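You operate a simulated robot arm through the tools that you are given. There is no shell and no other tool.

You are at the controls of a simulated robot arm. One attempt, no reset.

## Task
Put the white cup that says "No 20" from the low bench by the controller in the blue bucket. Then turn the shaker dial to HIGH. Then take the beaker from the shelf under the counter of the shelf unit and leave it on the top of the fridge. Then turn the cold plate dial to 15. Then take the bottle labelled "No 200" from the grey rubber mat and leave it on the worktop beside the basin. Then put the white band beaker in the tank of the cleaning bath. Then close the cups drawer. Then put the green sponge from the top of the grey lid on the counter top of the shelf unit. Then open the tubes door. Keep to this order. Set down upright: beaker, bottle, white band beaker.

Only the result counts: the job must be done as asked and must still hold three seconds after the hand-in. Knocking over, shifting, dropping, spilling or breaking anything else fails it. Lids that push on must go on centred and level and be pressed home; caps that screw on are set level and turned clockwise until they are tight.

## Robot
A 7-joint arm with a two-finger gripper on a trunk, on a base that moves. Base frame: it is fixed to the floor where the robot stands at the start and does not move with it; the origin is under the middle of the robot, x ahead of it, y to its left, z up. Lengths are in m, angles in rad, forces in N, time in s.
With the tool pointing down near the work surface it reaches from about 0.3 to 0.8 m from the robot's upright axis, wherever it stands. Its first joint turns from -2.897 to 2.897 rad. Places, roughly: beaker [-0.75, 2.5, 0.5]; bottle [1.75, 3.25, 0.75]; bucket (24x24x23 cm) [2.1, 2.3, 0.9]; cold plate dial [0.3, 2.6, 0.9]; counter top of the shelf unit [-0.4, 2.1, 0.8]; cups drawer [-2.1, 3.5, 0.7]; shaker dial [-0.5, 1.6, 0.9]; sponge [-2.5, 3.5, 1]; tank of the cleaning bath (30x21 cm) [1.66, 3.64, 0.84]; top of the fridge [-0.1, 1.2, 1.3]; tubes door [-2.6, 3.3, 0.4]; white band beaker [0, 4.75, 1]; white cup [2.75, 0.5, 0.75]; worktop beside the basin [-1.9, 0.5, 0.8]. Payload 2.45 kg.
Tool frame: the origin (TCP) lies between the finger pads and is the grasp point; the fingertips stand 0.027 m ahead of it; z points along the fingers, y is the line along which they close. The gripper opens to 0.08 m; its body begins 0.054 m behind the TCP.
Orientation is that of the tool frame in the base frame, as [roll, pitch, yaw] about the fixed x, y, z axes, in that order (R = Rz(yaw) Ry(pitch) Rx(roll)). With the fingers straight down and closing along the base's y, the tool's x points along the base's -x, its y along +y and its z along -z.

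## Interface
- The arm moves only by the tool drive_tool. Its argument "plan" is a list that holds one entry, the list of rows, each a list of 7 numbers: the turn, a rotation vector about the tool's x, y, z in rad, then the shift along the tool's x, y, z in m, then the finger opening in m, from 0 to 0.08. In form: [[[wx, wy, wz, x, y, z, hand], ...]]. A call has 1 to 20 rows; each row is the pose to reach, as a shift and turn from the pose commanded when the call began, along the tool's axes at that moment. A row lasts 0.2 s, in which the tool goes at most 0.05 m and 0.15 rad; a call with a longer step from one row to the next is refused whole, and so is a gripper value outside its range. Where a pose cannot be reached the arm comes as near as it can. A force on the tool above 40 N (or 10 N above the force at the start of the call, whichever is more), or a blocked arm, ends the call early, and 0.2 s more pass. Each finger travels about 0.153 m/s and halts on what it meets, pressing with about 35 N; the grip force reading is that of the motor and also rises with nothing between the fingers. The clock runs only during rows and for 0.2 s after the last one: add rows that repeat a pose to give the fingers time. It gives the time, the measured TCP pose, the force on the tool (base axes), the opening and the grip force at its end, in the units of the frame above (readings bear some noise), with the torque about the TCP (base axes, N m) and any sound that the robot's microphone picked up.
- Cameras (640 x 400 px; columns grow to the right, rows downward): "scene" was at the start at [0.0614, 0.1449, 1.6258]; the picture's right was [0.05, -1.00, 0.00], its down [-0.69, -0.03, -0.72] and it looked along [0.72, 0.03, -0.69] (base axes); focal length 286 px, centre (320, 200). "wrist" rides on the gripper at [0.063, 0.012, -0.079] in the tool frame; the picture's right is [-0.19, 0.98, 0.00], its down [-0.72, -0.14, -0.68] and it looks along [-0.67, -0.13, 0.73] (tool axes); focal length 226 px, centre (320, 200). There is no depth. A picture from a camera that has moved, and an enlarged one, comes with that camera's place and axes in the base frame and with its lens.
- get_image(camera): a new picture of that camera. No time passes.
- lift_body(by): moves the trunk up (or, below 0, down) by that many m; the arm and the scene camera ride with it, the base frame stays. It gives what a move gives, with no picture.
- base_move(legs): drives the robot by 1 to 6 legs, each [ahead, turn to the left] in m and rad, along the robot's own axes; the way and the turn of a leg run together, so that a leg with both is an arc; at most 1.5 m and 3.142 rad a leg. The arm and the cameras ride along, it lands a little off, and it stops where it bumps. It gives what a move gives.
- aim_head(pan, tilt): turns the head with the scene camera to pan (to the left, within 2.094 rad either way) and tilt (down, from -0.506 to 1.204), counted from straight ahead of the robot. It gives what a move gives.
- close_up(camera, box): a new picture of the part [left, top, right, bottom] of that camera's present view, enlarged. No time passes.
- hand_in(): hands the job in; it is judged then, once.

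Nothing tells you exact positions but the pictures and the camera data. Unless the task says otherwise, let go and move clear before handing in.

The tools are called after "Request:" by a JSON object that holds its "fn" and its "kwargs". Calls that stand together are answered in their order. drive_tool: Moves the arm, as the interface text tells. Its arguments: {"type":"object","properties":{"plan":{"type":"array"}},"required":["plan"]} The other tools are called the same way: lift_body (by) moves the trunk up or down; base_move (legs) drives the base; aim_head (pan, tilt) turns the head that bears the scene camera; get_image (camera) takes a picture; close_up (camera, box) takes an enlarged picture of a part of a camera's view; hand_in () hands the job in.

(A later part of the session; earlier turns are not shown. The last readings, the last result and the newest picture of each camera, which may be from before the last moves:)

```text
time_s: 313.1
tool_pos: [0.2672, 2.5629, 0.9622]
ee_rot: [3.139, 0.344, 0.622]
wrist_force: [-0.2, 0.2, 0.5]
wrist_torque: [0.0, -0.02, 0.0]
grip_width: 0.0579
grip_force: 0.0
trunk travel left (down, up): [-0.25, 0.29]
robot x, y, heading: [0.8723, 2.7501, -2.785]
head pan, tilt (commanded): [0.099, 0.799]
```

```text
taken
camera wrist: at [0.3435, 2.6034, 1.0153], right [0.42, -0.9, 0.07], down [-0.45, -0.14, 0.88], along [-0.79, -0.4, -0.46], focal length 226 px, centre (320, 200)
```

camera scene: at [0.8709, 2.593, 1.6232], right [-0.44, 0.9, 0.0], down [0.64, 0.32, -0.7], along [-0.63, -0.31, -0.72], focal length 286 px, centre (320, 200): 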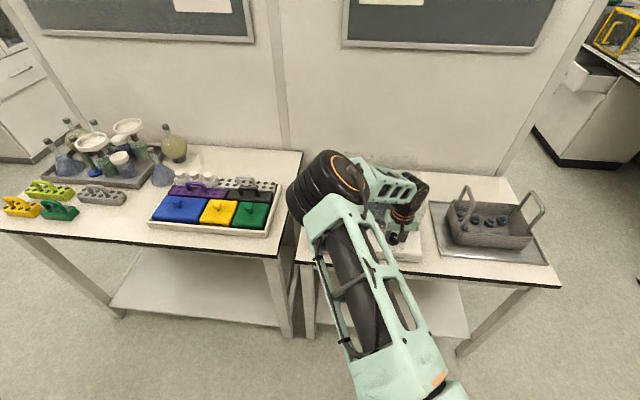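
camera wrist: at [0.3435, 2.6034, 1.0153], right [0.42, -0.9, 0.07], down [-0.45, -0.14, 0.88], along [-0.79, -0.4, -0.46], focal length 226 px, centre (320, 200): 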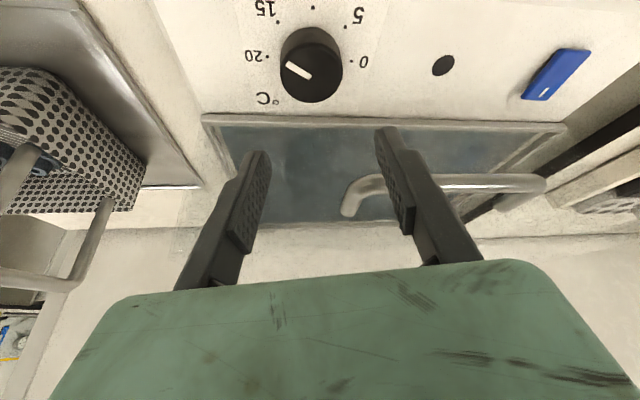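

Request:
{"fn": "close_up", "kwargs": {"camera": "wrist", "box": [230, 0, 400, 130]}}

```text
3.08 times, centred on (315, 65) of wrist
camera zoom: at [0.3435, 2.6034, 1.0153], right [0.42, -0.9, 0.07], down [-0.45, -0.14, 0.88], along [-0.79, -0.4, -0.46], focal length 696 px, centre (335, 615)
```

zoom: 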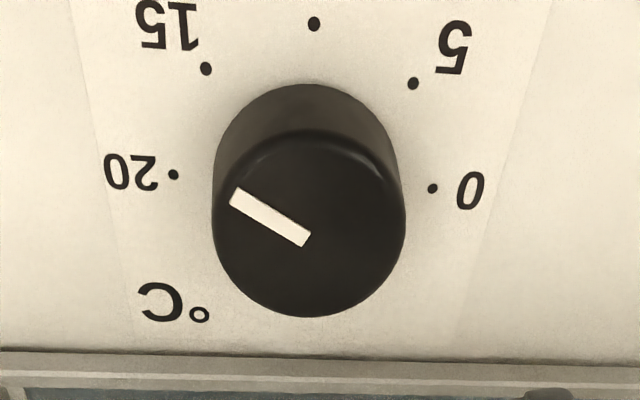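

Refined: knob top z≈0.873, axis (0.262, 2.560). I descend with the leaned hand to grip it.

Request:
{"fn": "drive_tool", "kwargs": {"plan": [[[0, 0, 0, 0.007, -0.0007, 0.018, 0.058], [0, 0, 0, 0.014, -0.0007, 0.036, 0.058], [0, 0, 0, 0.02, -0.0007, 0.052, 0.058], [0, 0, 0, 0.0245, -0.0007, 0.063, 0.058], [0, 0, 0, 0.027, -0.0007, 0.0692, 0.058], [0, 0, 0, 0.027, -0.0007, 0.0692, 0.058]]]}}

Request:
{"fn": "get_image", "kwargs": {"camera": "wrist"}}

Request:
{"fn": "close_up", "kwargs": {"camera": "scene", "box": [340, 180, 440, 270]}}

```text
time_s: 314.6
tool_pos: [0.2686, 2.5652, 0.8883]
ee_rot: [3.14, 0.342, 0.621]
wrist_force: [0.7, -0.1, 0.1]
wrist_torque: [-0.03, -0.02, -0.01]
grip_width: 0.058
grip_force: 0.1
trunk travel left (down, up): [-0.25, 0.29]
robot x, y, heading: [0.8738, 2.7521, -2.781]
head pan, tilt (commanded): [0.099, 0.799]
```

```text
taken
camera wrist: at [0.3441, 2.6053, 0.9411], right [0.42, -0.9, 0.07], down [-0.45, -0.14, 0.88], along [-0.79, -0.4, -0.47], focal length 226 px, centre (320, 200)
```

wrist: 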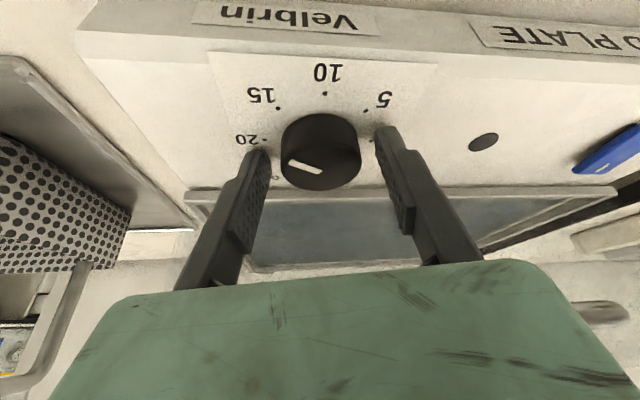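

```text
4.44 times, centred on (390, 225) of scene
camera zoom: at [0.8667, 2.5916, 1.6229], right [-0.44, 0.9, 0.0], down [0.64, 0.32, -0.7], along [-0.63, -0.31, -0.72], focal length 1269 px, centre (9, 89)
```

zoom: 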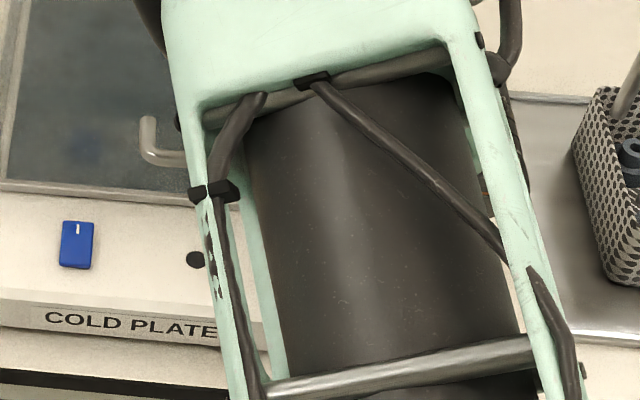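

No contact; the knob sits between the fingers. I close and turn about the vertical axis by 19.5°.

Request:
{"fn": "drive_tool", "kwargs": {"plan": [[[0, 0, 0, 0, 0, 0, 0.045], [0, 0, 0, 0, 0, 0, 0.03], [0, 0, 0, 0, 0, 0, 0.03], [0.0285, 0, 0.08, 0, 0.0007, 0, 0.03], [0.057, 0, 0.16, 0, 0.0014, 0, 0.03], [0.0855, 0, 0.24, 0, 0.002, 0, 0.03], [0.114, 0, 0.32, 0, 0.0027, 0, 0.03], [0.114, 0, 0.32, 0, 0.0027, 0, 0.03]]]}}

Request:
{"fn": "get_image", "kwargs": {"camera": "wrist"}}

Request:
{"fn": "close_up", "kwargs": {"camera": "wrist", "box": [220, 50, 420, 200]}}

```text
time_s: 316.4
tool_pos: [0.2691, 2.562, 0.8894]
ee_rot: [3.14, 0.345, 0.282]
wrist_force: [-8.4, -4.2, 8.5]
wrist_torque: [-0.08, 0.13, 0.07]
grip_width: 0.0412
grip_force: 44.9
trunk travel left (down, up): [-0.25, 0.29]
robot x, y, heading: [0.8709, 2.754, -2.784]
head pan, tilt (commanded): [0.099, 0.799]
```

```text
taken
camera wrist: at [0.3546, 2.5743, 0.9411], right [0.1, -0.99, 0.07], down [-0.47, 0.01, 0.88], along [-0.88, -0.12, -0.46], focal length 226 px, centre (320, 200)
```

wrist: 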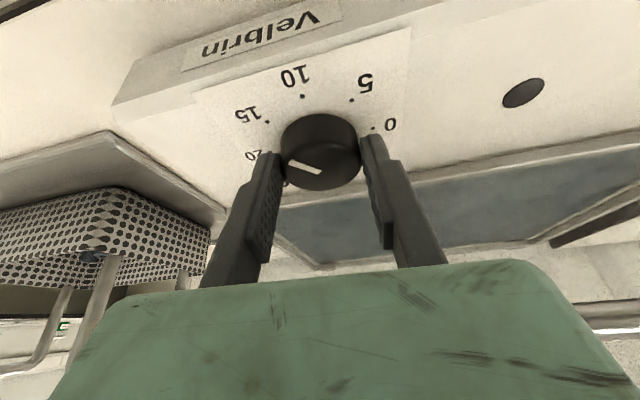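

```text
2.67 times, centred on (320, 125) of wrist
camera zoom: at [0.3546, 2.5743, 0.9411], right [0.1, -0.99, 0.07], down [-0.47, 0.01, 0.88], along [-0.88, -0.12, -0.46], focal length 603 px, centre (320, 400)
```

zoom: 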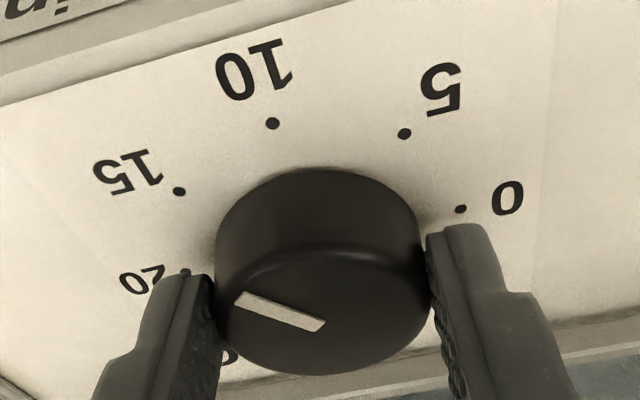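

The mark now lines up with 15. I release and withdraw along the tool axis.

Request:
{"fn": "drive_tool", "kwargs": {"plan": [[[0, 0, 0, 0, 0, 0, 0.05], [0, 0, 0, 0, 0, 0, 0.06], [0, 0, 0, 0, 0, -0.02, 0.06], [0, 0, 0, 0, 0, -0.05, 0.06], [0, 0, 0, 0, 0, -0.09, 0.06], [0, 0, 0, 0, 0, -0.13, 0.06], [0, 0, 0, 0, 0, -0.13, 0.06]]]}}

Request:
{"fn": "get_image", "kwargs": {"camera": "wrist"}}

Request:
{"fn": "close_up", "kwargs": {"camera": "wrist", "box": [250, 20, 370, 110]}}

Request:
{"fn": "close_up", "kwargs": {"camera": "scene", "box": [370, 210, 430, 260]}}

```text
time_s: 317.9
tool_pos: [0.3125, 2.5757, 1.0118]
ee_rot: [3.14, 0.341, 0.281]
wrist_force: [0.4, -1.2, 0.0]
wrist_torque: [0.0, 0.01, 0.0]
grip_width: 0.0602
grip_force: 0.1
trunk travel left (down, up): [-0.25, 0.29]
robot x, y, heading: [0.8754, 2.7496, -2.786]
head pan, tilt (commanded): [0.099, 0.799]
```

```text
taken
camera wrist: at [0.3972, 2.5877, 1.0633], right [0.1, -0.99, 0.07], down [-0.47, 0.01, 0.88], along [-0.88, -0.12, -0.47], focal length 226 px, centre (320, 200)
```

wrist: 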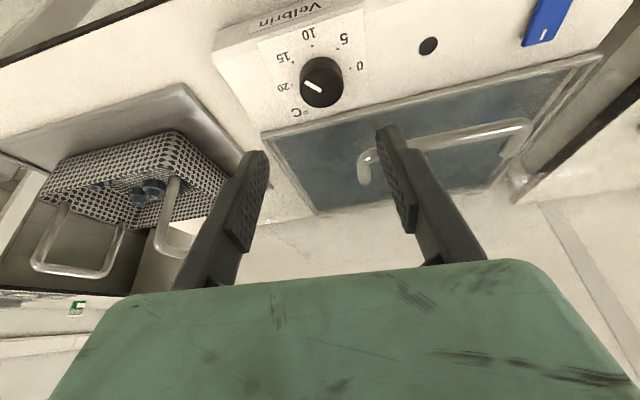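

```text
4.44 times, centred on (310, 65) of wrist
camera zoom: at [0.3972, 2.5877, 1.0633], right [0.1, -0.99, 0.07], down [-0.47, 0.01, 0.88], along [-0.88, -0.12, -0.47], focal length 1005 px, centre (364, 800)
```

zoom: 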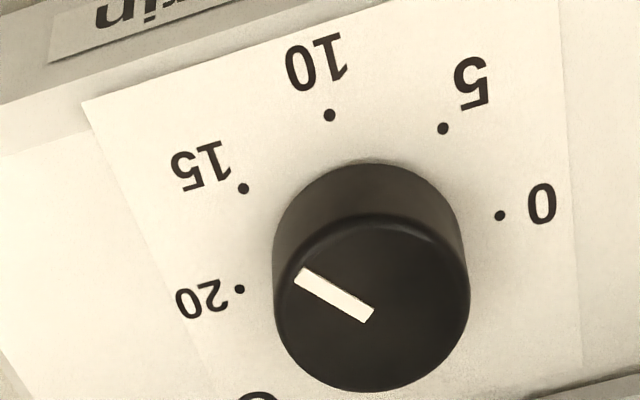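

```text
8.00 times, centred on (400, 235) of scene
camera zoom: at [0.8667, 2.5914, 1.6228], right [-0.44, 0.9, 0.0], down [0.64, 0.32, -0.7], along [-0.63, -0.31, -0.72], focal length 2284 px, centre (-320, -80)
```

zoom: 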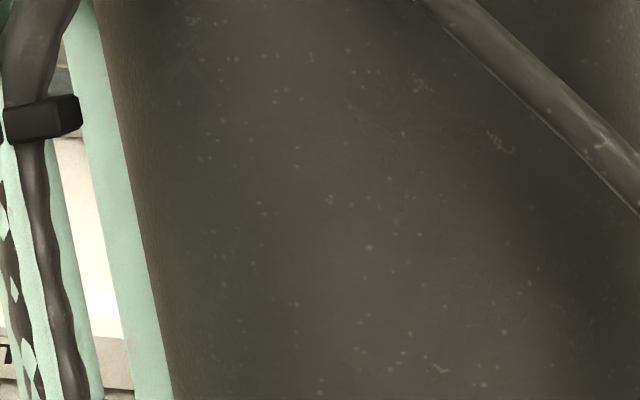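

Working it out on the panel plane, the mark is at ~49.6° while 15 is at 45°, so I overshot by ~5°. I go back in and turn 4.7° the other way.

Request:
{"fn": "drive_tool", "kwargs": {"plan": [[[0, 0, 0, 0, 0, 0.04, 0.06], [0, 0, 0, 0, 0, 0.08, 0.06], [0, 0, 0, 0, 0, 0.11, 0.06], [0, 0, 0, 0, 0, 0.13, 0.06], [0, 0, 0, 0, 0, 0.13, 0.045], [0, 0, 0, 0, 0, 0.13, 0.03], [0, 0, 0, 0, 0, 0.13, 0.03], [-0.0137, 0, -0.0387, 0, -0.0003, 0.13, 0.03], [-0.0274, 0, -0.0773, 0, -0.0007, 0.13, 0.03], [-0.0274, 0, -0.0773, 0, -0.0007, 0.13, 0.03], [-0.0274, 0, -0.0773, 0, -0.0007, 0.13, 0.045], [-0.0274, 0, -0.0773, 0, -0.0007, 0.13, 0.06], [-0.0274, 0, -0.0773, 0, -0.0007, 0.13, 0.06], [-0.0274, 0, -0.0773, 0, -0.0007, 0.1, 0.06], [-0.0274, 0, -0.0773, 0, -0.0007, 0.06, 0.06], [-0.0274, 0, -0.0773, 0, -0.0007, 0.02, 0.06], [-0.0274, 0, -0.0773, 0, -0.0007, 0.0, 0.06], [-0.0274, 0, -0.0773, 0, -0.0007, 0.0, 0.06]]]}}

Request:
{"fn": "close_up", "kwargs": {"camera": "wrist", "box": [250, 20, 370, 110]}}

```text
time_s: 321.8
tool_pos: [0.3133, 2.5759, 1.0108]
ee_rot: [3.141, 0.34, 0.364]
wrist_force: [-0.4, 0.2, 0.1]
wrist_torque: [-0.03, 0.03, -0.02]
grip_width: 0.06
grip_force: 0.1
trunk travel left (down, up): [-0.25, 0.29]
robot x, y, heading: [0.8754, 2.7503, -2.788]
head pan, tilt (commanded): [0.099, 0.799]
```

```text
4.44 times, centred on (310, 65) of wrist
camera zoom: at [0.3976, 2.595, 1.0635], right [0.18, -0.98, 0.07], down [-0.47, -0.03, 0.88], along [-0.86, -0.19, -0.47], focal length 1005 px, centre (364, 800)
```

zoom: 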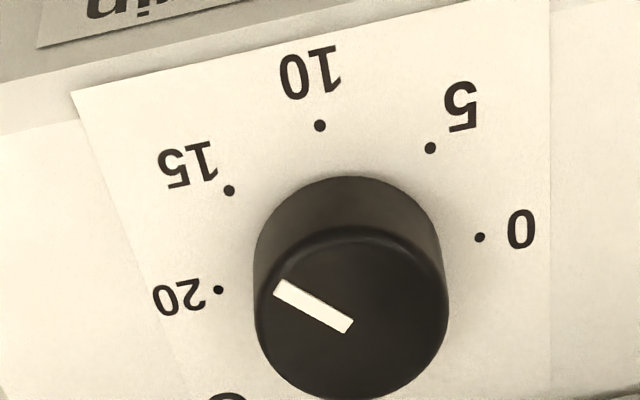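

The mark is now at 15 to within about a degree or so. Next the "No 200" bottle on the bench behind me; I straighten and retract the arm and turn around.

Request:
{"fn": "drive_tool", "kwargs": {"plan": [[[0, 0, 0, 0.03, 0, -0.032, 0.05], [0, 0.1, 0, 0.06, 0, -0.064, 0.05], [0, 0.2, 0, 0.09, 0, -0.096, 0.05], [0, 0.34, 0, 0.1147, 0, -0.1254, 0.05], [0, 0.34, 0, 0.1147, 0, -0.1254, 0.05]]]}}

Request:
{"fn": "base_move", "kwargs": {"legs": [[-0.1, 0], [0, 3.14]]}}

Request:
{"fn": "aim_head", "kwargs": {"pan": 0.2, "tilt": 0.6}}

Request:
{"fn": "get_image", "kwargs": {"camera": "scene"}}

Request:
{"fn": "get_image", "kwargs": {"camera": "wrist"}}

```text
time_s: 322.9
tool_pos: [0.4546, 2.6306, 1.0911]
ee_rot: [-3.141, 0.001, 0.362]
wrist_force: [-0.6, 1.0, -1.0]
wrist_torque: [0.02, 0.02, 0.0]
grip_width: 0.0499
grip_force: 0.1
trunk travel left (down, up): [-0.25, 0.29]
robot x, y, heading: [0.8737, 2.7484, -2.789]
head pan, tilt (commanded): [0.099, 0.799]
```

```text
time_s: 331.7
tool_pos: [1.3845, 2.9185, 1.0895]
ee_rot: [3.141, 0.001, -2.75]
wrist_force: [-0.9, 0.3, 0.4]
wrist_torque: [0.03, 0.01, 0.0]
grip_width: 0.0501
grip_force: 0.1
trunk travel left (down, up): [-0.25, 0.29]
robot x, y, heading: [0.9703, 2.7841, 0.385]
head pan, tilt (commanded): [0.099, 0.799]
```

```text
time_s: 332.4
tool_pos: [1.3845, 2.919, 1.0897]
ee_rot: [3.138, 0.002, -2.749]
wrist_force: [-0.5, 0.0, -1.0]
wrist_torque: [0.02, 0.0, 0.0]
grip_width: 0.0499
grip_force: 0.1
trunk travel left (down, up): [-0.25, 0.29]
robot x, y, heading: [0.9682, 2.7889, 0.383]
head pan, tilt (commanded): [0.201, 0.6]
```

```text
taken
camera scene: at [0.9705, 2.9579, 1.6397], right [0.55, -0.83, 0.0], down [-0.47, -0.31, -0.82], along [0.69, 0.46, -0.57], focal length 286 px, centre (320, 200)
```

scene: 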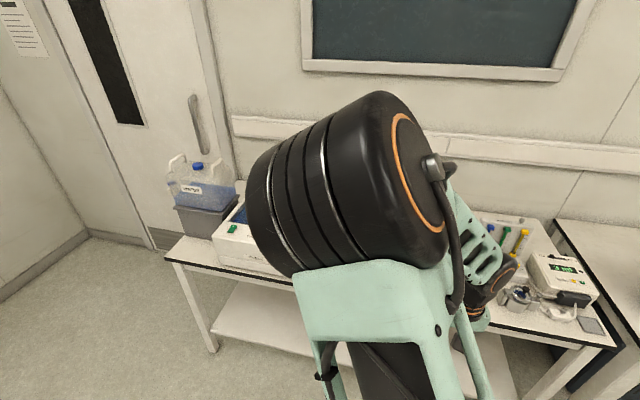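

```text
taken
camera wrist: at [1.3197, 2.9058, 1.1686], right [-0.19, 0.98, 0.0], down [0.72, 0.14, 0.68], along [0.67, 0.13, -0.73], focal length 226 px, centre (320, 200)
```

wrist: 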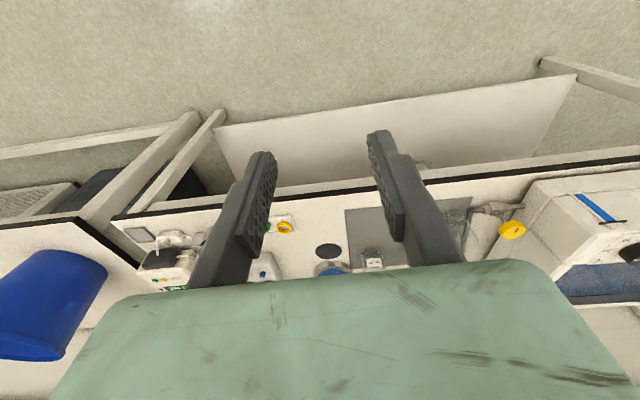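

Request:
{"fn": "close_up", "kwargs": {"camera": "wrist", "box": [270, 180, 530, 280]}}

Request:
{"fn": "aim_head", "kwargs": {"pan": 0.75, "tilt": 0.6}}

Request:
{"fn": "get_image", "kwargs": {"camera": "scene"}}

```text
2.46 times, centred on (400, 230) of wrist
camera zoom: at [1.3197, 2.9058, 1.1686], right [-0.19, 0.98, 0.0], down [0.72, 0.14, 0.68], along [0.67, 0.13, -0.73], focal length 556 px, centre (123, 126)
```

zoom: 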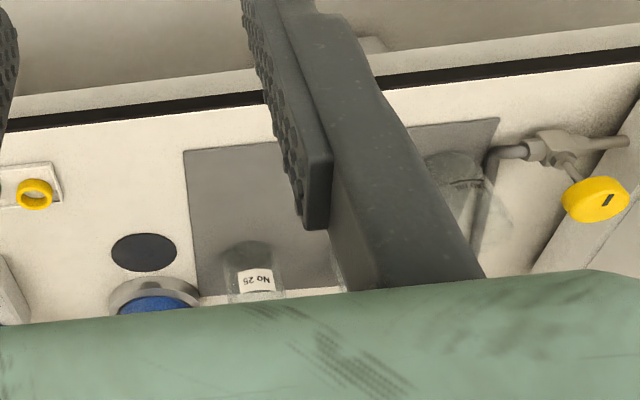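

```text
time_s: 333.4
tool_pos: [1.385, 2.9178, 1.0906]
ee_rot: [-3.141, 0.001, -2.751]
wrist_force: [-0.7, 0.5, -0.1]
wrist_torque: [-0.01, -0.01, -0.02]
grip_width: 0.0502
grip_force: 0.0
trunk travel left (down, up): [-0.25, 0.29]
robot x, y, heading: [0.9675, 2.7869, 0.383]
head pan, tilt (commanded): [0.75, 0.6]
```

```text
taken
camera scene: at [0.9342, 2.9892, 1.6397], right [0.91, -0.42, 0.0], down [-0.24, -0.51, -0.82], along [0.35, 0.75, -0.57], focal length 286 px, centre (320, 200)
```

scene: 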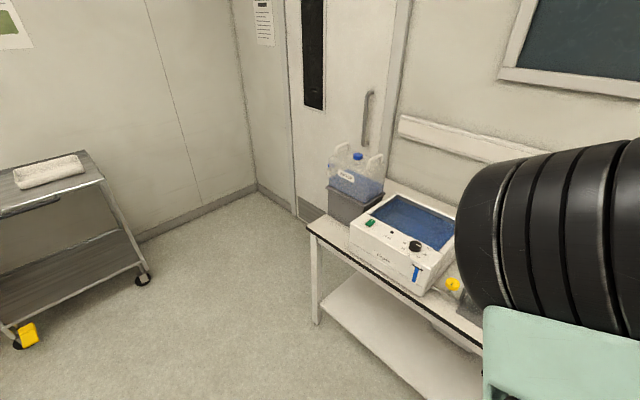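

The elbow hides the mat. I swing the arm to the right for a clear view.

Request:
{"fn": "drive_tool", "kwargs": {"plan": [[[0, 0, 0, 0, -0.04, 0, 0.05], [0, 0, 0, 0, -0.08, 0, 0.05], [0, 0, 0, 0, -0.12, 0, 0.05], [0, 0, 0, 0, -0.16, 0, 0.05], [0, 0, 0, 0, -0.2, 0, 0.05], [0, 0, 0, 0, -0.24, 0, 0.05], [0, 0, 0, 0, -0.28, 0, 0.05], [0, 0, 0, 0, -0.28, 0, 0.05]]]}}

Request:
{"fn": "aim_head", "kwargs": {"pan": 0.25, "tilt": 0.6}}

Request:
{"fn": "get_image", "kwargs": {"camera": "scene"}}

Request:
{"fn": "get_image", "kwargs": {"camera": "wrist"}}

```text
time_s: 335.2
tool_pos: [1.4925, 2.6584, 1.0907]
ee_rot: [3.139, 0.001, -2.751]
wrist_force: [-0.2, -0.3, -0.8]
wrist_torque: [0.01, 0.0, 0.01]
grip_width: 0.0502
grip_force: 0.0
trunk travel left (down, up): [-0.25, 0.29]
robot x, y, heading: [0.969, 2.7844, 0.381]
head pan, tilt (commanded): [0.75, 0.6]
```

```text
time_s: 336.1
tool_pos: [1.4915, 2.6592, 1.0911]
ee_rot: [3.14, 0.001, -2.751]
wrist_force: [0.0, -0.4, 0.1]
wrist_torque: [-0.02, 0.01, -0.05]
grip_width: 0.0498
grip_force: 0.0
trunk travel left (down, up): [-0.25, 0.29]
robot x, y, heading: [0.9671, 2.7867, 0.386]
head pan, tilt (commanded): [0.25, 0.6]
```

```text
taken
camera scene: at [0.968, 2.9615, 1.6397], right [0.59, -0.81, 0.0], down [-0.46, -0.34, -0.82], along [0.66, 0.49, -0.57], focal length 286 px, centre (320, 200)
```

scene: 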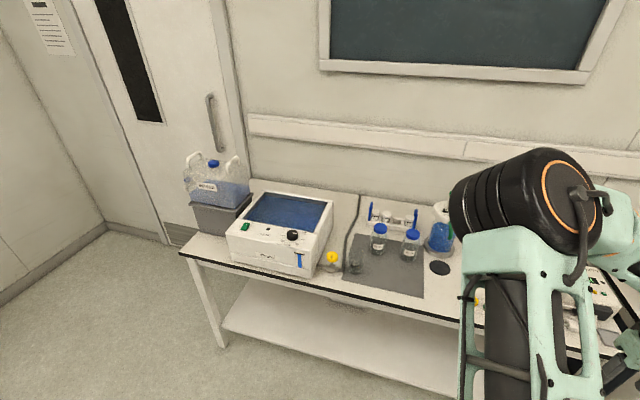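

```text
taken
camera wrist: at [1.4273, 2.6469, 1.1691], right [-0.19, 0.98, 0.0], down [0.72, 0.14, 0.68], along [0.67, 0.13, -0.73], focal length 226 px, centre (320, 200)
```

wrist: 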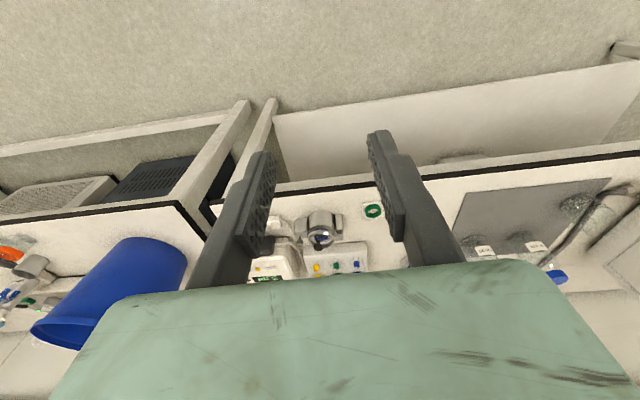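

Request:
{"fn": "close_up", "kwargs": {"camera": "scene", "box": [320, 190, 460, 310]}}

Request:
{"fn": "close_up", "kwargs": {"camera": "wrist", "box": [440, 170, 600, 280]}}

Request:
{"fn": "close_up", "kwargs": {"camera": "scene", "box": [360, 215, 430, 270]}}

```text
3.33 times, centred on (390, 250) of scene
camera zoom: at [0.968, 2.9615, 1.6397], right [0.59, -0.81, 0.0], down [-0.46, -0.34, -0.82], along [0.66, 0.49, -0.57], focal length 952 px, centre (87, 33)
```

zoom: 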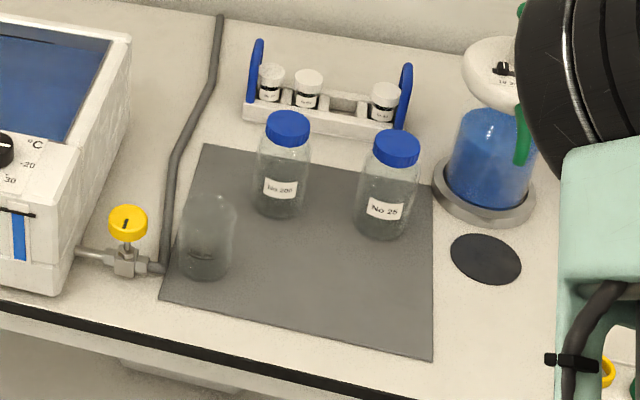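

```text
3.64 times, centred on (520, 225) of wrist
camera zoom: at [1.4273, 2.6469, 1.1691], right [-0.19, 0.98, 0.0], down [0.72, 0.14, 0.68], along [0.67, 0.13, -0.73], focal length 822 px, centre (-407, 109)
```

zoom: 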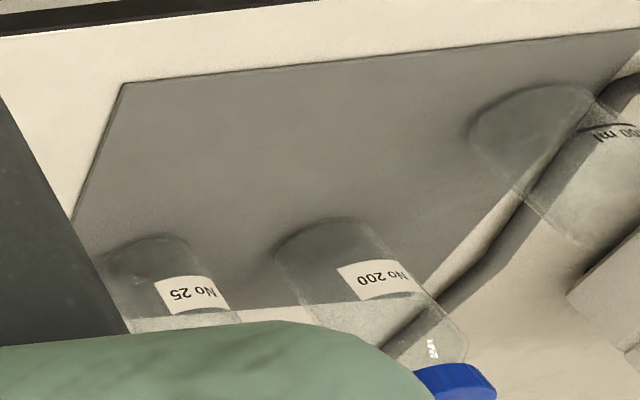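

```text
7.27 times, centred on (395, 242) of scene
camera zoom: at [0.968, 2.9615, 1.6397], right [0.59, -0.81, 0.0], down [-0.46, -0.34, -0.82], along [0.66, 0.49, -0.57], focal length 2077 px, centre (-226, -109)
```

zoom: 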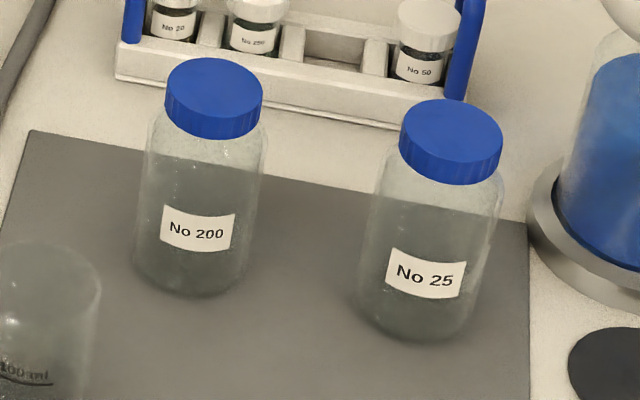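

The No 200 bottle (blue cap) is the left one, at about (1.791, 3.278), 0.13 m tall, body ≈65 mm wide. I drive a bit closer and bring the tool over it.

Request:
{"fn": "base_move", "kwargs": {"legs": [[0.26, 0]]}}

Request:
{"fn": "get_image", "kwargs": {"camera": "scene"}}

Request:
{"fn": "close_up", "kwargs": {"camera": "scene", "box": [320, 230, 440, 330]}}

```text
time_s: 338.0
tool_pos: [1.7313, 2.7596, 1.0915]
ee_rot: [3.141, 0.003, -2.747]
wrist_force: [-0.3, 0.6, 0.1]
wrist_torque: [-0.03, 0.03, 0.03]
grip_width: 0.0498
grip_force: 0.1
trunk travel left (down, up): [-0.25, 0.29]
robot x, y, heading: [1.2045, 2.8838, 0.389]
head pan, tilt (commanded): [0.25, 0.6]
```

```text
taken
camera scene: at [1.2057, 3.0583, 1.6397], right [0.6, -0.8, 0.0], down [-0.45, -0.34, -0.82], along [0.66, 0.49, -0.57], focal length 286 px, centre (320, 200)
```

scene: 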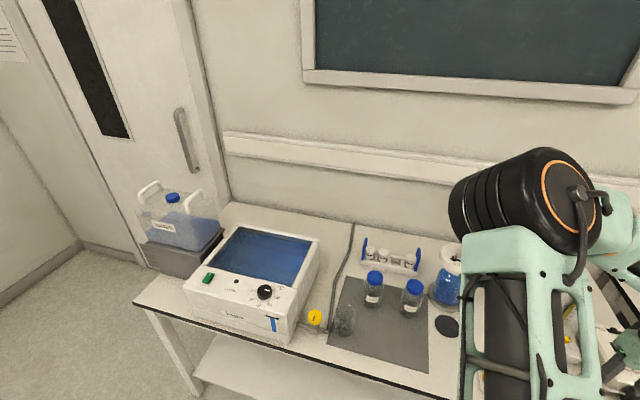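

```text
4.00 times, centred on (380, 280) of scene
camera zoom: at [1.2057, 3.0583, 1.6397], right [0.6, -0.8, 0.0], down [-0.45, -0.34, -0.82], along [0.66, 0.49, -0.57], focal length 1142 px, centre (80, -120)
```

zoom: 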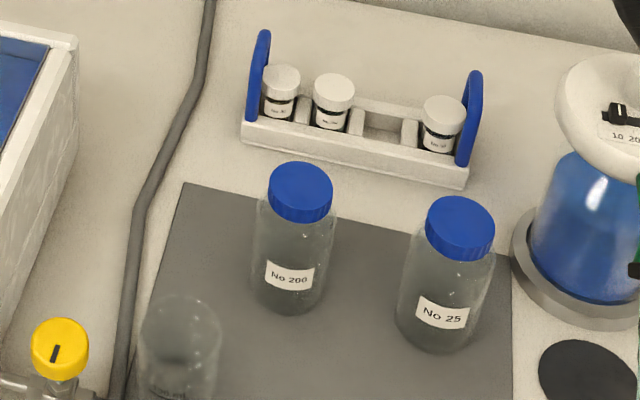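

I move the tool over the No 200 bottle, staying high.

Request:
{"fn": "drive_tool", "kwargs": {"plan": [[[0, 0, 0, 0, 0.02, -0.04, 0.08], [0, 0, 0.03, -0.02, 0.06, -0.06, 0.08], [0, 0, 0.06, -0.045, 0.1, -0.06, 0.08], [0, 0, 0.09, -0.07, 0.14, -0.06, 0.08], [0, 0, 0.12, -0.095, 0.18, -0.06, 0.08], [0, 0, 0.15, -0.12, 0.22, -0.06, 0.08], [0, 0, 0.18, -0.145, 0.26, -0.06, 0.08], [0, 0, 0.21, -0.17, 0.3, -0.06, 0.08], [0, 0, 0.24, -0.195, 0.34, -0.06, 0.08], [0, 0, 0.27, -0.215, 0.38, -0.06, 0.08], [0, 0, 0.293, -0.235, 0.42, -0.06, 0.08], [0, 0, 0.293, -0.2573, 0.4544, -0.05, 0.08], [0, 0, 0.293, -0.2573, 0.4544, -0.04, 0.08], [0, 0, 0.293, -0.2573, 0.4544, -0.04, 0.08]]]}}

Request:
{"fn": "get_image", "kwargs": {"camera": "wrist"}}

Request:
{"fn": "get_image", "kwargs": {"camera": "scene"}}

```text
time_s: 341.0
tool_pos: [1.7916, 3.2783, 1.1333]
ee_rot: [3.142, -0.002, -3.041]
wrist_force: [0.9, 0.5, -0.3]
wrist_torque: [-0.02, 0.02, 0.02]
grip_width: 0.08
grip_force: 0.1
trunk travel left (down, up): [-0.25, 0.29]
robot x, y, heading: [1.2063, 2.8827, 0.389]
head pan, tilt (commanded): [0.25, 0.6]
```

```text
taken
camera wrist: at [1.7262, 3.284, 1.2111], right [0.09, 1.0, 0.0], down [0.73, -0.07, 0.68], along [0.68, -0.06, -0.73], focal length 226 px, centre (320, 200)
```

wrist: 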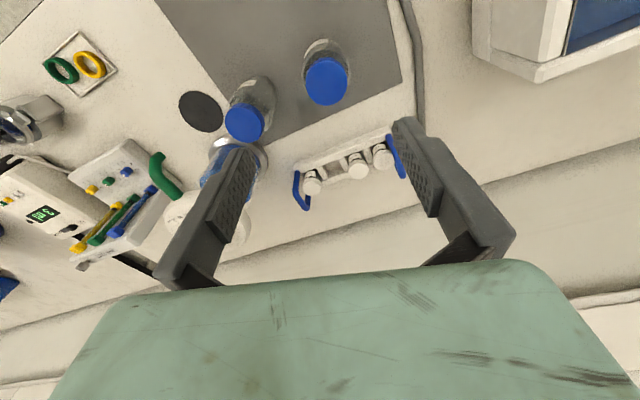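

```text
taken
camera scene: at [1.2051, 3.0582, 1.6397], right [0.6, -0.8, 0.0], down [-0.45, -0.34, -0.82], along [0.66, 0.49, -0.57], focal length 286 px, centre (320, 200)
```

scene: 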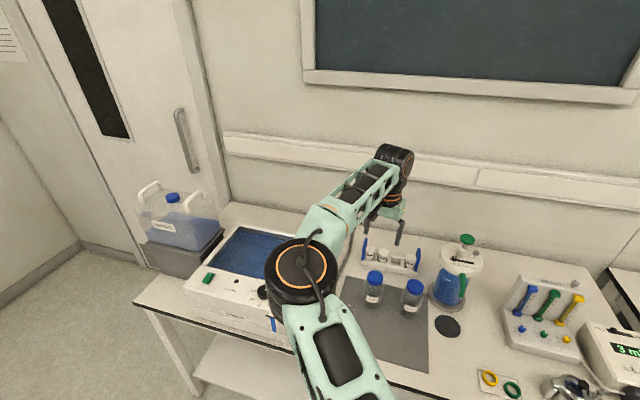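

Clear view: No 200's cap is just ahead of the tool axis. I shift and lower to just above the cap for a second look.

Request:
{"fn": "drive_tool", "kwargs": {"plan": [[[0, 0, 0, -0.005, 0.002, 0.03, 0.08], [0, 0, 0, -0.01, 0.005, 0.06, 0.08], [0, 0, 0, -0.01, 0.005, 0.09, 0.08], [0, 0, 0, -0.01, 0.005, 0.12, 0.08], [0, 0, 0, -0.01, 0.005, 0.13, 0.08], [0, 0, 0, -0.01, 0.005, 0.13, 0.08]]]}}

Request:
{"fn": "get_image", "kwargs": {"camera": "wrist"}}

Request:
{"fn": "close_up", "kwargs": {"camera": "scene", "box": [340, 200, 440, 320]}}

```text
time_s: 342.4
tool_pos: [1.8036, 3.2814, 1.0028]
ee_rot: [3.139, 0.002, -3.037]
wrist_force: [-0.5, 0.1, 1.5]
wrist_torque: [-0.01, 0.02, 0.02]
grip_width: 0.08
grip_force: 0.1
out of reach, approached as far as the arm can: row 2, 3, 4
trunk travel left (down, up): [-0.25, 0.29]
robot x, y, heading: [1.2099, 2.8826, 0.387]
head pan, tilt (commanded): [0.25, 0.6]
```

```text
taken
camera wrist: at [1.7378, 3.2882, 1.0799], right [0.09, 1.0, 0.0], down [0.73, -0.07, 0.68], along [0.68, -0.06, -0.73], focal length 226 px, centre (320, 200)
```

wrist: 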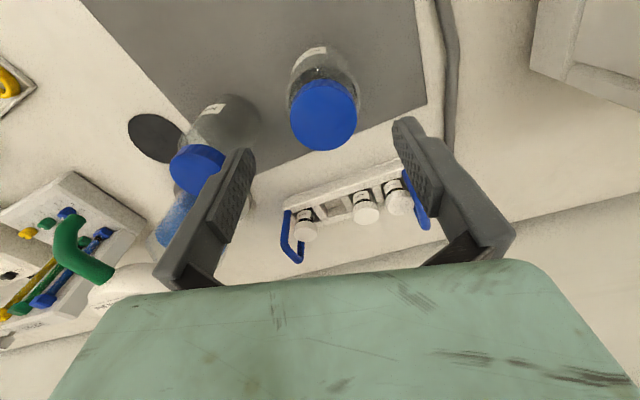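

```text
3.33 times, centred on (390, 260) of scene
camera zoom: at [1.2048, 3.0582, 1.6397], right [0.6, -0.8, 0.0], down [-0.45, -0.34, -0.82], along [0.66, 0.49, -0.57], focal length 952 px, centre (87, 0)
```

zoom: 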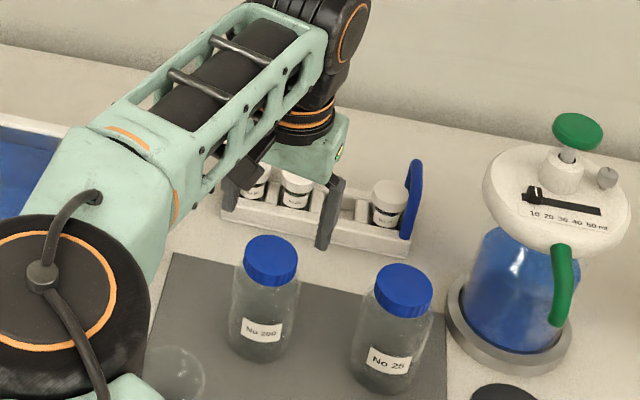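

The elbow hangs low to the left over the bench. I raise the trunk by 0.25 m so the elbow stays well above things when the tool goes down.

Request:
{"fn": "lift_body", "kwargs": {"by": 0.25}}

Request:
{"fn": "drive_tool", "kwargs": {"plan": [[[0, 0, 0, 0, 0, 0.04, 0.08], [0, 0, 0, 0, 0, 0.08, 0.08], [0, 0, 0, 0, 0, 0.12, 0.08], [0, 0, 0, 0, 0, 0.16, 0.08], [0, 0, 0, 0, 0, 0.2, 0.08], [0, 0, 0, 0, 0, 0.24, 0.08], [0, 0, 0, 0, 0, 0.25, 0.08], [0, 0, 0, 0, 0, 0.25, 0.08]]]}}

Request:
{"fn": "get_image", "kwargs": {"camera": "wrist"}}

Request:
{"fn": "get_image", "kwargs": {"camera": "scene"}}

```text
time_s: 345.0
tool_pos: [1.8042, 3.2818, 1.2517]
ee_rot: [3.14, 0.001, -3.035]
wrist_force: [0.3, 0.1, -0.6]
wrist_torque: [-0.01, 0.03, -0.05]
grip_width: 0.0799
grip_force: 0.1
trunk travel left (down, up): [-0.5, 0.04]
robot x, y, heading: [1.2096, 2.8832, 0.393]
head pan, tilt (commanded): [0.25, 0.6]
```

```text
time_s: 346.8
tool_pos: [1.7525, 3.2821, 1.0326]
ee_rot: [3.141, 0.004, -3.032]
wrist_force: [-0.6, 1.3, -0.4]
wrist_torque: [-0.11, -0.12, 0.0]
grip_width: 0.0804
grip_force: 0.0
out of reach, approached as far as the arm can: row 1, 2, 3, 4, 5, 6, 7, 8
trunk travel left (down, up): [-0.5, 0.04]
robot x, y, heading: [1.2005, 2.8818, 0.391]
head pan, tilt (commanded): [0.25, 0.6]
```

```text
taken
camera wrist: at [1.6867, 3.2878, 1.11], right [0.09, 1.0, 0.0], down [0.73, -0.06, 0.68], along [0.68, -0.06, -0.73], focal length 226 px, centre (320, 200)
```

wrist: 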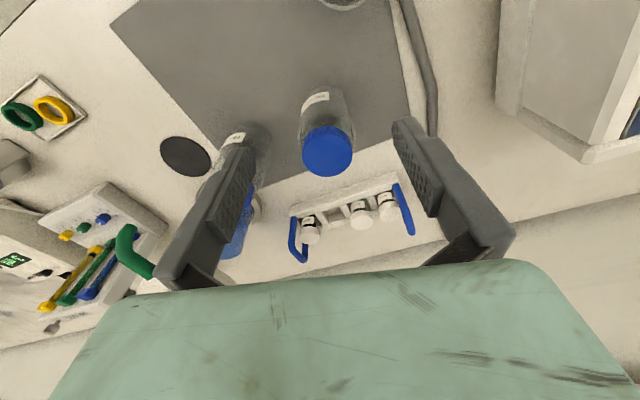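

```text
taken
camera scene: at [1.199, 3.0633, 1.8893], right [0.6, -0.8, 0.0], down [-0.45, -0.34, -0.83], along [0.66, 0.49, -0.56], focal length 286 px, centre (320, 200)
```

scene: 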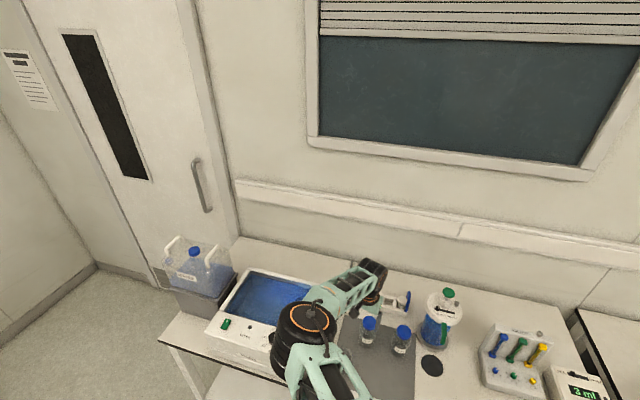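

With the trunk up it can't reach down that far. I undo that (raise the arm first, then lower the trunk), back off, and use a large tool rotation to bring the elbow back up.

Request:
{"fn": "drive_tool", "kwargs": {"plan": [[[0, 0, 0, 0, 0, -0.04, 0.08], [0, 0, 0, 0, 0, -0.08, 0.08], [0, 0, 0, 0, 0, -0.12, 0.08], [0, 0, 0, 0, 0, -0.16, 0.08], [0, 0, 0, 0, 0, -0.2, 0.08], [0, 0, 0, 0, 0, -0.24, 0.08], [0, 0, 0, 0, 0, -0.27, 0.08], [0, 0, 0, 0, 0, -0.27, 0.08]]]}}

Request:
{"fn": "lift_body", "kwargs": {"by": -0.15}}

Request:
{"fn": "base_move", "kwargs": {"legs": [[-0.35, 0]]}}

Request:
{"fn": "get_image", "kwargs": {"camera": "scene"}}

```text
time_s: 348.6
tool_pos: [1.7605, 3.2826, 1.3013]
ee_rot: [3.139, 0.003, -3.035]
wrist_force: [0.0, -0.5, -0.7]
wrist_torque: [-0.01, 0.02, 0.0]
grip_width: 0.0802
grip_force: 0.1
trunk travel left (down, up): [-0.5, 0.04]
robot x, y, heading: [1.2075, 2.8824, 0.389]
head pan, tilt (commanded): [0.25, 0.6]
```

```text
time_s: 350.3
tool_pos: [1.7587, 3.2813, 1.1514]
ee_rot: [3.14, 0.003, -3.037]
wrist_force: [0.1, -0.5, -0.9]
wrist_torque: [0.01, 0.04, -0.01]
grip_width: 0.08
grip_force: 0.0
trunk travel left (down, up): [-0.35, 0.19]
robot x, y, heading: [1.2033, 2.8824, 0.387]
head pan, tilt (commanded): [0.25, 0.6]
```

```text
time_s: 352.6
tool_pos: [1.436, 3.1496, 1.1521]
ee_rot: [3.141, 0.002, -3.035]
wrist_force: [-0.3, 0.4, 0.6]
wrist_torque: [0.02, -0.01, -0.02]
grip_width: 0.0799
grip_force: 0.2
trunk travel left (down, up): [-0.35, 0.19]
robot x, y, heading: [0.8839, 2.7518, 0.392]
head pan, tilt (commanded): [0.25, 0.6]
```

```text
taken
camera scene: at [0.8814, 2.9257, 1.7398], right [0.6, -0.8, 0.0], down [-0.45, -0.34, -0.83], along [0.66, 0.49, -0.56], focal length 286 px, centre (320, 200)
```

scene: 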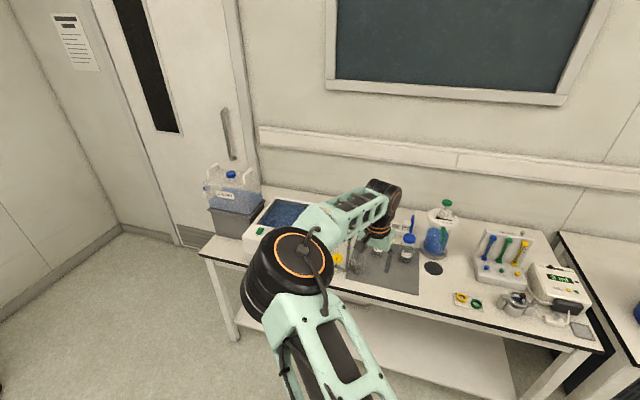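

Request:
{"fn": "drive_tool", "kwargs": {"plan": [[[0, 0, -0.15, 0.018, -0.033, 0, 0.08], [0, 0, -0.3, 0.036, -0.066, 0, 0.08], [0, 0, -0.45, 0.055, -0.098, 0, 0.08], [0, 0, -0.6, 0.073, -0.13, 0, 0.08], [0, 0, -0.75, 0.091, -0.163, 0, 0.08], [0, 0, -0.9, 0.109, -0.196, 0, 0.08], [0, 0, -1.05, 0.109, -0.196, 0, 0.08], [0, 0, -1.2, 0.109, -0.196, 0, 0.08], [0, 0, -1.35, 0.109, -0.196, 0, 0.08], [0, 0, -1.5, 0.109, -0.196, 0, 0.08], [0, 0, -1.65, 0.109, -0.196, 0, 0.08], [0, 0, -1.8, 0.109, -0.196, 0, 0.08], [0, 0, -1.95, 0.109, -0.196, 0, 0.08], [0, 0, -2.1, 0.109, -0.196, 0, 0.08], [0, 0, -2.25, 0.109, -0.196, 0, 0.08], [0, 0, -2.4, 0.109, -0.196, 0, 0.08], [0, 0, -2.55, 0.109, -0.196, 0, 0.08], [0, 0, -2.7, 0.109, -0.196, 0, 0.08], [0, 0, -2.85, 0.109, -0.196, 0, 0.08], [0, 0, -3.0, 0.109, -0.196, 0, 0.08]]]}}

Request:
{"fn": "get_image", "kwargs": {"camera": "scene"}}

```text
time_s: 356.8
tool_pos: [1.349, 2.943, 1.1516]
ee_rot: [-3.139, -0.001, -0.035]
wrist_force: [0.1, -0.1, 0.5]
wrist_torque: [-0.01, -0.03, 0.01]
grip_width: 0.0802
grip_force: 0.0
trunk travel left (down, up): [-0.35, 0.19]
robot x, y, heading: [0.884, 2.7499, 0.391]
head pan, tilt (commanded): [0.25, 0.6]
```

```text
taken
camera scene: at [0.8823, 2.9259, 1.7397], right [0.6, -0.8, 0.0], down [-0.45, -0.34, -0.82], along [0.66, 0.49, -0.57], focal length 286 px, centre (320, 200)
```

scene: 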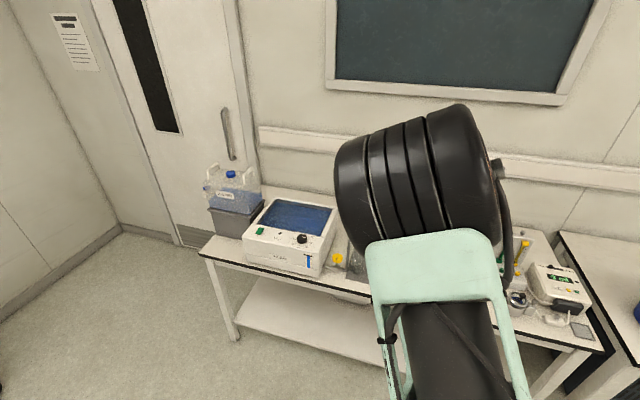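

It works – the elbow is moving up and to the right. I continue the rotation a bit more.

Request:
{"fn": "drive_tool", "kwargs": {"plan": [[[0, 0, -0.15, 0, 0, 0, 0.08], [0, 0, -0.3, 0, 0, 0, 0.08], [0, 0, -0.45, 0, 0, 0, 0.08], [0, 0, -0.6, 0, 0, 0, 0.08], [0, 0, -0.75, 0, 0, 0, 0.08], [0, 0, -0.9, 0, 0, 0, 0.08], [0, 0, -0.9, 0, 0, 0, 0.08]]]}}

Request:
{"fn": "get_image", "kwargs": {"camera": "scene"}}

```text
time_s: 358.4
tool_pos: [1.3497, 2.9439, 1.1509]
ee_rot: [3.14, -0.002, 0.866]
wrist_force: [-0.6, -0.2, 0.3]
wrist_torque: [-0.01, 0.01, -0.01]
grip_width: 0.0797
grip_force: 0.0
trunk travel left (down, up): [-0.35, 0.19]
robot x, y, heading: [0.8847, 2.7489, 0.393]
head pan, tilt (commanded): [0.25, 0.6]
```

```text
taken
camera scene: at [0.8823, 2.926, 1.7397], right [0.6, -0.8, 0.0], down [-0.45, -0.34, -0.82], along [0.66, 0.49, -0.57], focal length 286 px, centre (320, 200)
```

scene: 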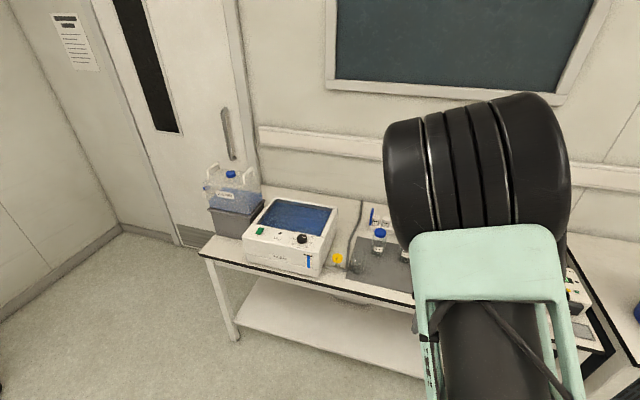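

The elbow is up again. I rotate the tool back to its normal orientation.

Request:
{"fn": "drive_tool", "kwargs": {"plan": [[[0, 0, 0.15, 0, 0, 0, 0.08], [0, 0, 0.3, 0, 0, 0, 0.08], [0, 0, 0.45, 0, 0, 0, 0.08], [0, 0, 0.6, 0, 0, 0, 0.08], [0, 0, 0.75, 0, 0, 0, 0.08], [0, 0, 0.9, 0, 0, 0, 0.08], [0, 0, 1.05, 0, 0, 0, 0.08], [0, 0, 1.2, 0, 0, 0, 0.08], [0, 0, 1.35, 0, 0, 0, 0.08], [0, 0, 1.5, 0, 0, 0, 0.08], [0, 0, 1.65, 0, 0, 0, 0.08], [0, 0, 1.8, 0, 0, 0, 0.08], [0, 0, 1.95, 0, 0, 0, 0.08], [0, 0, 2.1, 0, 0, 0, 0.08], [0, 0, 2.25, 0, 0, 0, 0.08], [0, 0, 2.4, 0, 0, 0, 0.08], [0, 0, 2.55, 0, 0, 0, 0.08], [0, 0, 2.7, 0, 0, 0, 0.08], [0, 0, 2.85, 0, 0, 0, 0.08], [0, 0, 3.0, 0, 0, 0, 0.08]]]}}

Request:
{"fn": "drive_tool", "kwargs": {"plan": [[[0, 0, 0.15, 0, 0, 0, 0.08], [0, 0, 0.3, 0, 0, 0, 0.08], [0, 0, 0.45, 0, 0, 0, 0.08], [0, 0, 0.6, 0, 0, 0, 0.08], [0, 0, 0.65, 0, 0, 0, 0.08]]]}}

Request:
{"fn": "lift_body", "kwargs": {"by": -0.1}}

Request:
{"fn": "get_image", "kwargs": {"camera": "scene"}}

```text
time_s: 362.6
tool_pos: [1.3492, 2.9427, 1.1503]
ee_rot: [-3.142, 0.001, -2.14]
wrist_force: [-0.3, -0.3, 0.4]
wrist_torque: [-0.01, 0.01, 0.01]
grip_width: 0.0801
grip_force: 0.1
trunk travel left (down, up): [-0.35, 0.19]
robot x, y, heading: [0.8864, 2.7465, 0.394]
head pan, tilt (commanded): [0.25, 0.6]
```

```text
time_s: 363.8
tool_pos: [1.3503, 2.9423, 1.1507]
ee_rot: [3.141, 0.002, -2.788]
wrist_force: [0.7, -0.7, -0.3]
wrist_torque: [0.0, 0.01, 0.01]
grip_width: 0.0797
grip_force: 0.1
trunk travel left (down, up): [-0.35, 0.19]
robot x, y, heading: [0.8789, 2.748, 0.388]
head pan, tilt (commanded): [0.25, 0.6]
```

```text
time_s: 365.1
tool_pos: [1.3504, 2.9423, 1.0514]
ee_rot: [3.14, 0.002, -2.785]
wrist_force: [0.1, -0.6, 0.4]
wrist_torque: [0.02, -0.03, -0.01]
grip_width: 0.0801
grip_force: 0.0
trunk travel left (down, up): [-0.25, 0.29]
robot x, y, heading: [0.8847, 2.7507, 0.389]
head pan, tilt (commanded): [0.25, 0.6]
```

```text
taken
camera scene: at [0.8822, 2.9258, 1.6398], right [0.6, -0.8, 0.0], down [-0.45, -0.34, -0.82], along [0.66, 0.49, -0.57], focal length 286 px, centre (320, 200)
```

scene: 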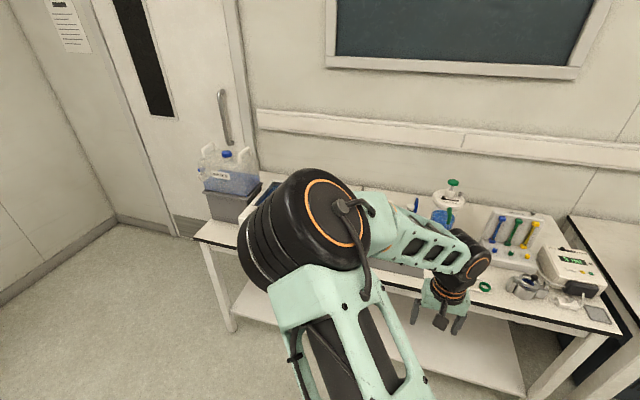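

The elbow follows the tool's yaw, so I'll use a quarter-turn counter-clockwise (fingers fore-aft) for the bottle, which keeps the elbow up; there is ample room in front of and behind it.

Request:
{"fn": "drive_tool", "kwargs": {"plan": [[[0, 0, -0.15, 0, 0, -0.01, 0.08], [0, 0, -0.3, 0, 0, -0.02, 0.08], [0, 0, -0.45, 0, 0, -0.03, 0.08], [0, 0, -0.6, 0, 0, -0.04, 0.08], [0, 0, -0.75, 0, 0, -0.05, 0.08], [0, 0, -0.9, 0, 0, -0.06, 0.08], [0, 0, -1.05, 0, 0, -0.06, 0.08], [0, 0, -1.2, 0, 0, -0.06, 0.08], [0, 0, -1.35, 0, 0, -0.06, 0.08], [0, 0, -1.5, 0, 0, -0.06, 0.08], [0, 0, -1.65, 0, 0, -0.06, 0.08], [0, 0, -1.65, 0, 0, -0.06, 0.08]]]}}

Request:
{"fn": "base_move", "kwargs": {"legs": [[0, 0.1], [0.3, 0]]}}

Request:
{"fn": "get_image", "kwargs": {"camera": "scene"}}

Request:
{"fn": "get_image", "kwargs": {"camera": "wrist"}}

```text
time_s: 367.7
tool_pos: [1.3489, 2.9416, 1.1097]
ee_rot: [-3.139, 0.002, -1.133]
wrist_force: [0.3, -0.3, 0.3]
wrist_torque: [0.0, 0.02, 0.0]
grip_width: 0.0798
grip_force: 0.0
trunk travel left (down, up): [-0.25, 0.29]
robot x, y, heading: [0.886, 2.7499, 0.393]
head pan, tilt (commanded): [0.25, 0.6]
```

```text
time_s: 370.3
tool_pos: [1.5943, 3.1241, 1.1102]
ee_rot: [-3.141, 0.002, -1.042]
wrist_force: [0.6, -0.3, 0.3]
wrist_torque: [0.02, 0.01, 0.0]
grip_width: 0.0802
grip_force: 0.0
trunk travel left (down, up): [-0.25, 0.29]
robot x, y, heading: [1.1509, 2.893, 0.486]
head pan, tilt (commanded): [0.25, 0.6]
```

```text
taken
camera scene: at [1.1304, 3.0651, 1.6397], right [0.67, -0.74, 0.0], down [-0.42, -0.38, -0.82], along [0.61, 0.55, -0.57], focal length 286 px, centre (320, 200)
```

scene: 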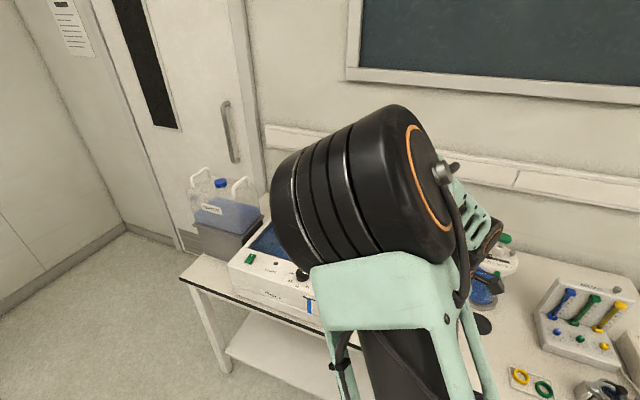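

```text
taken
camera wrist: at [1.614, 3.0636, 1.1885], right [-0.94, -0.33, 0.0], down [-0.24, 0.69, 0.68], along [-0.22, 0.65, -0.73], focal length 226 px, centre (320, 200)
```

wrist: 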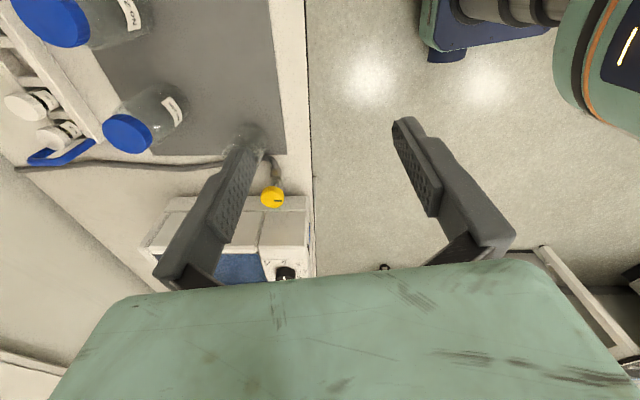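

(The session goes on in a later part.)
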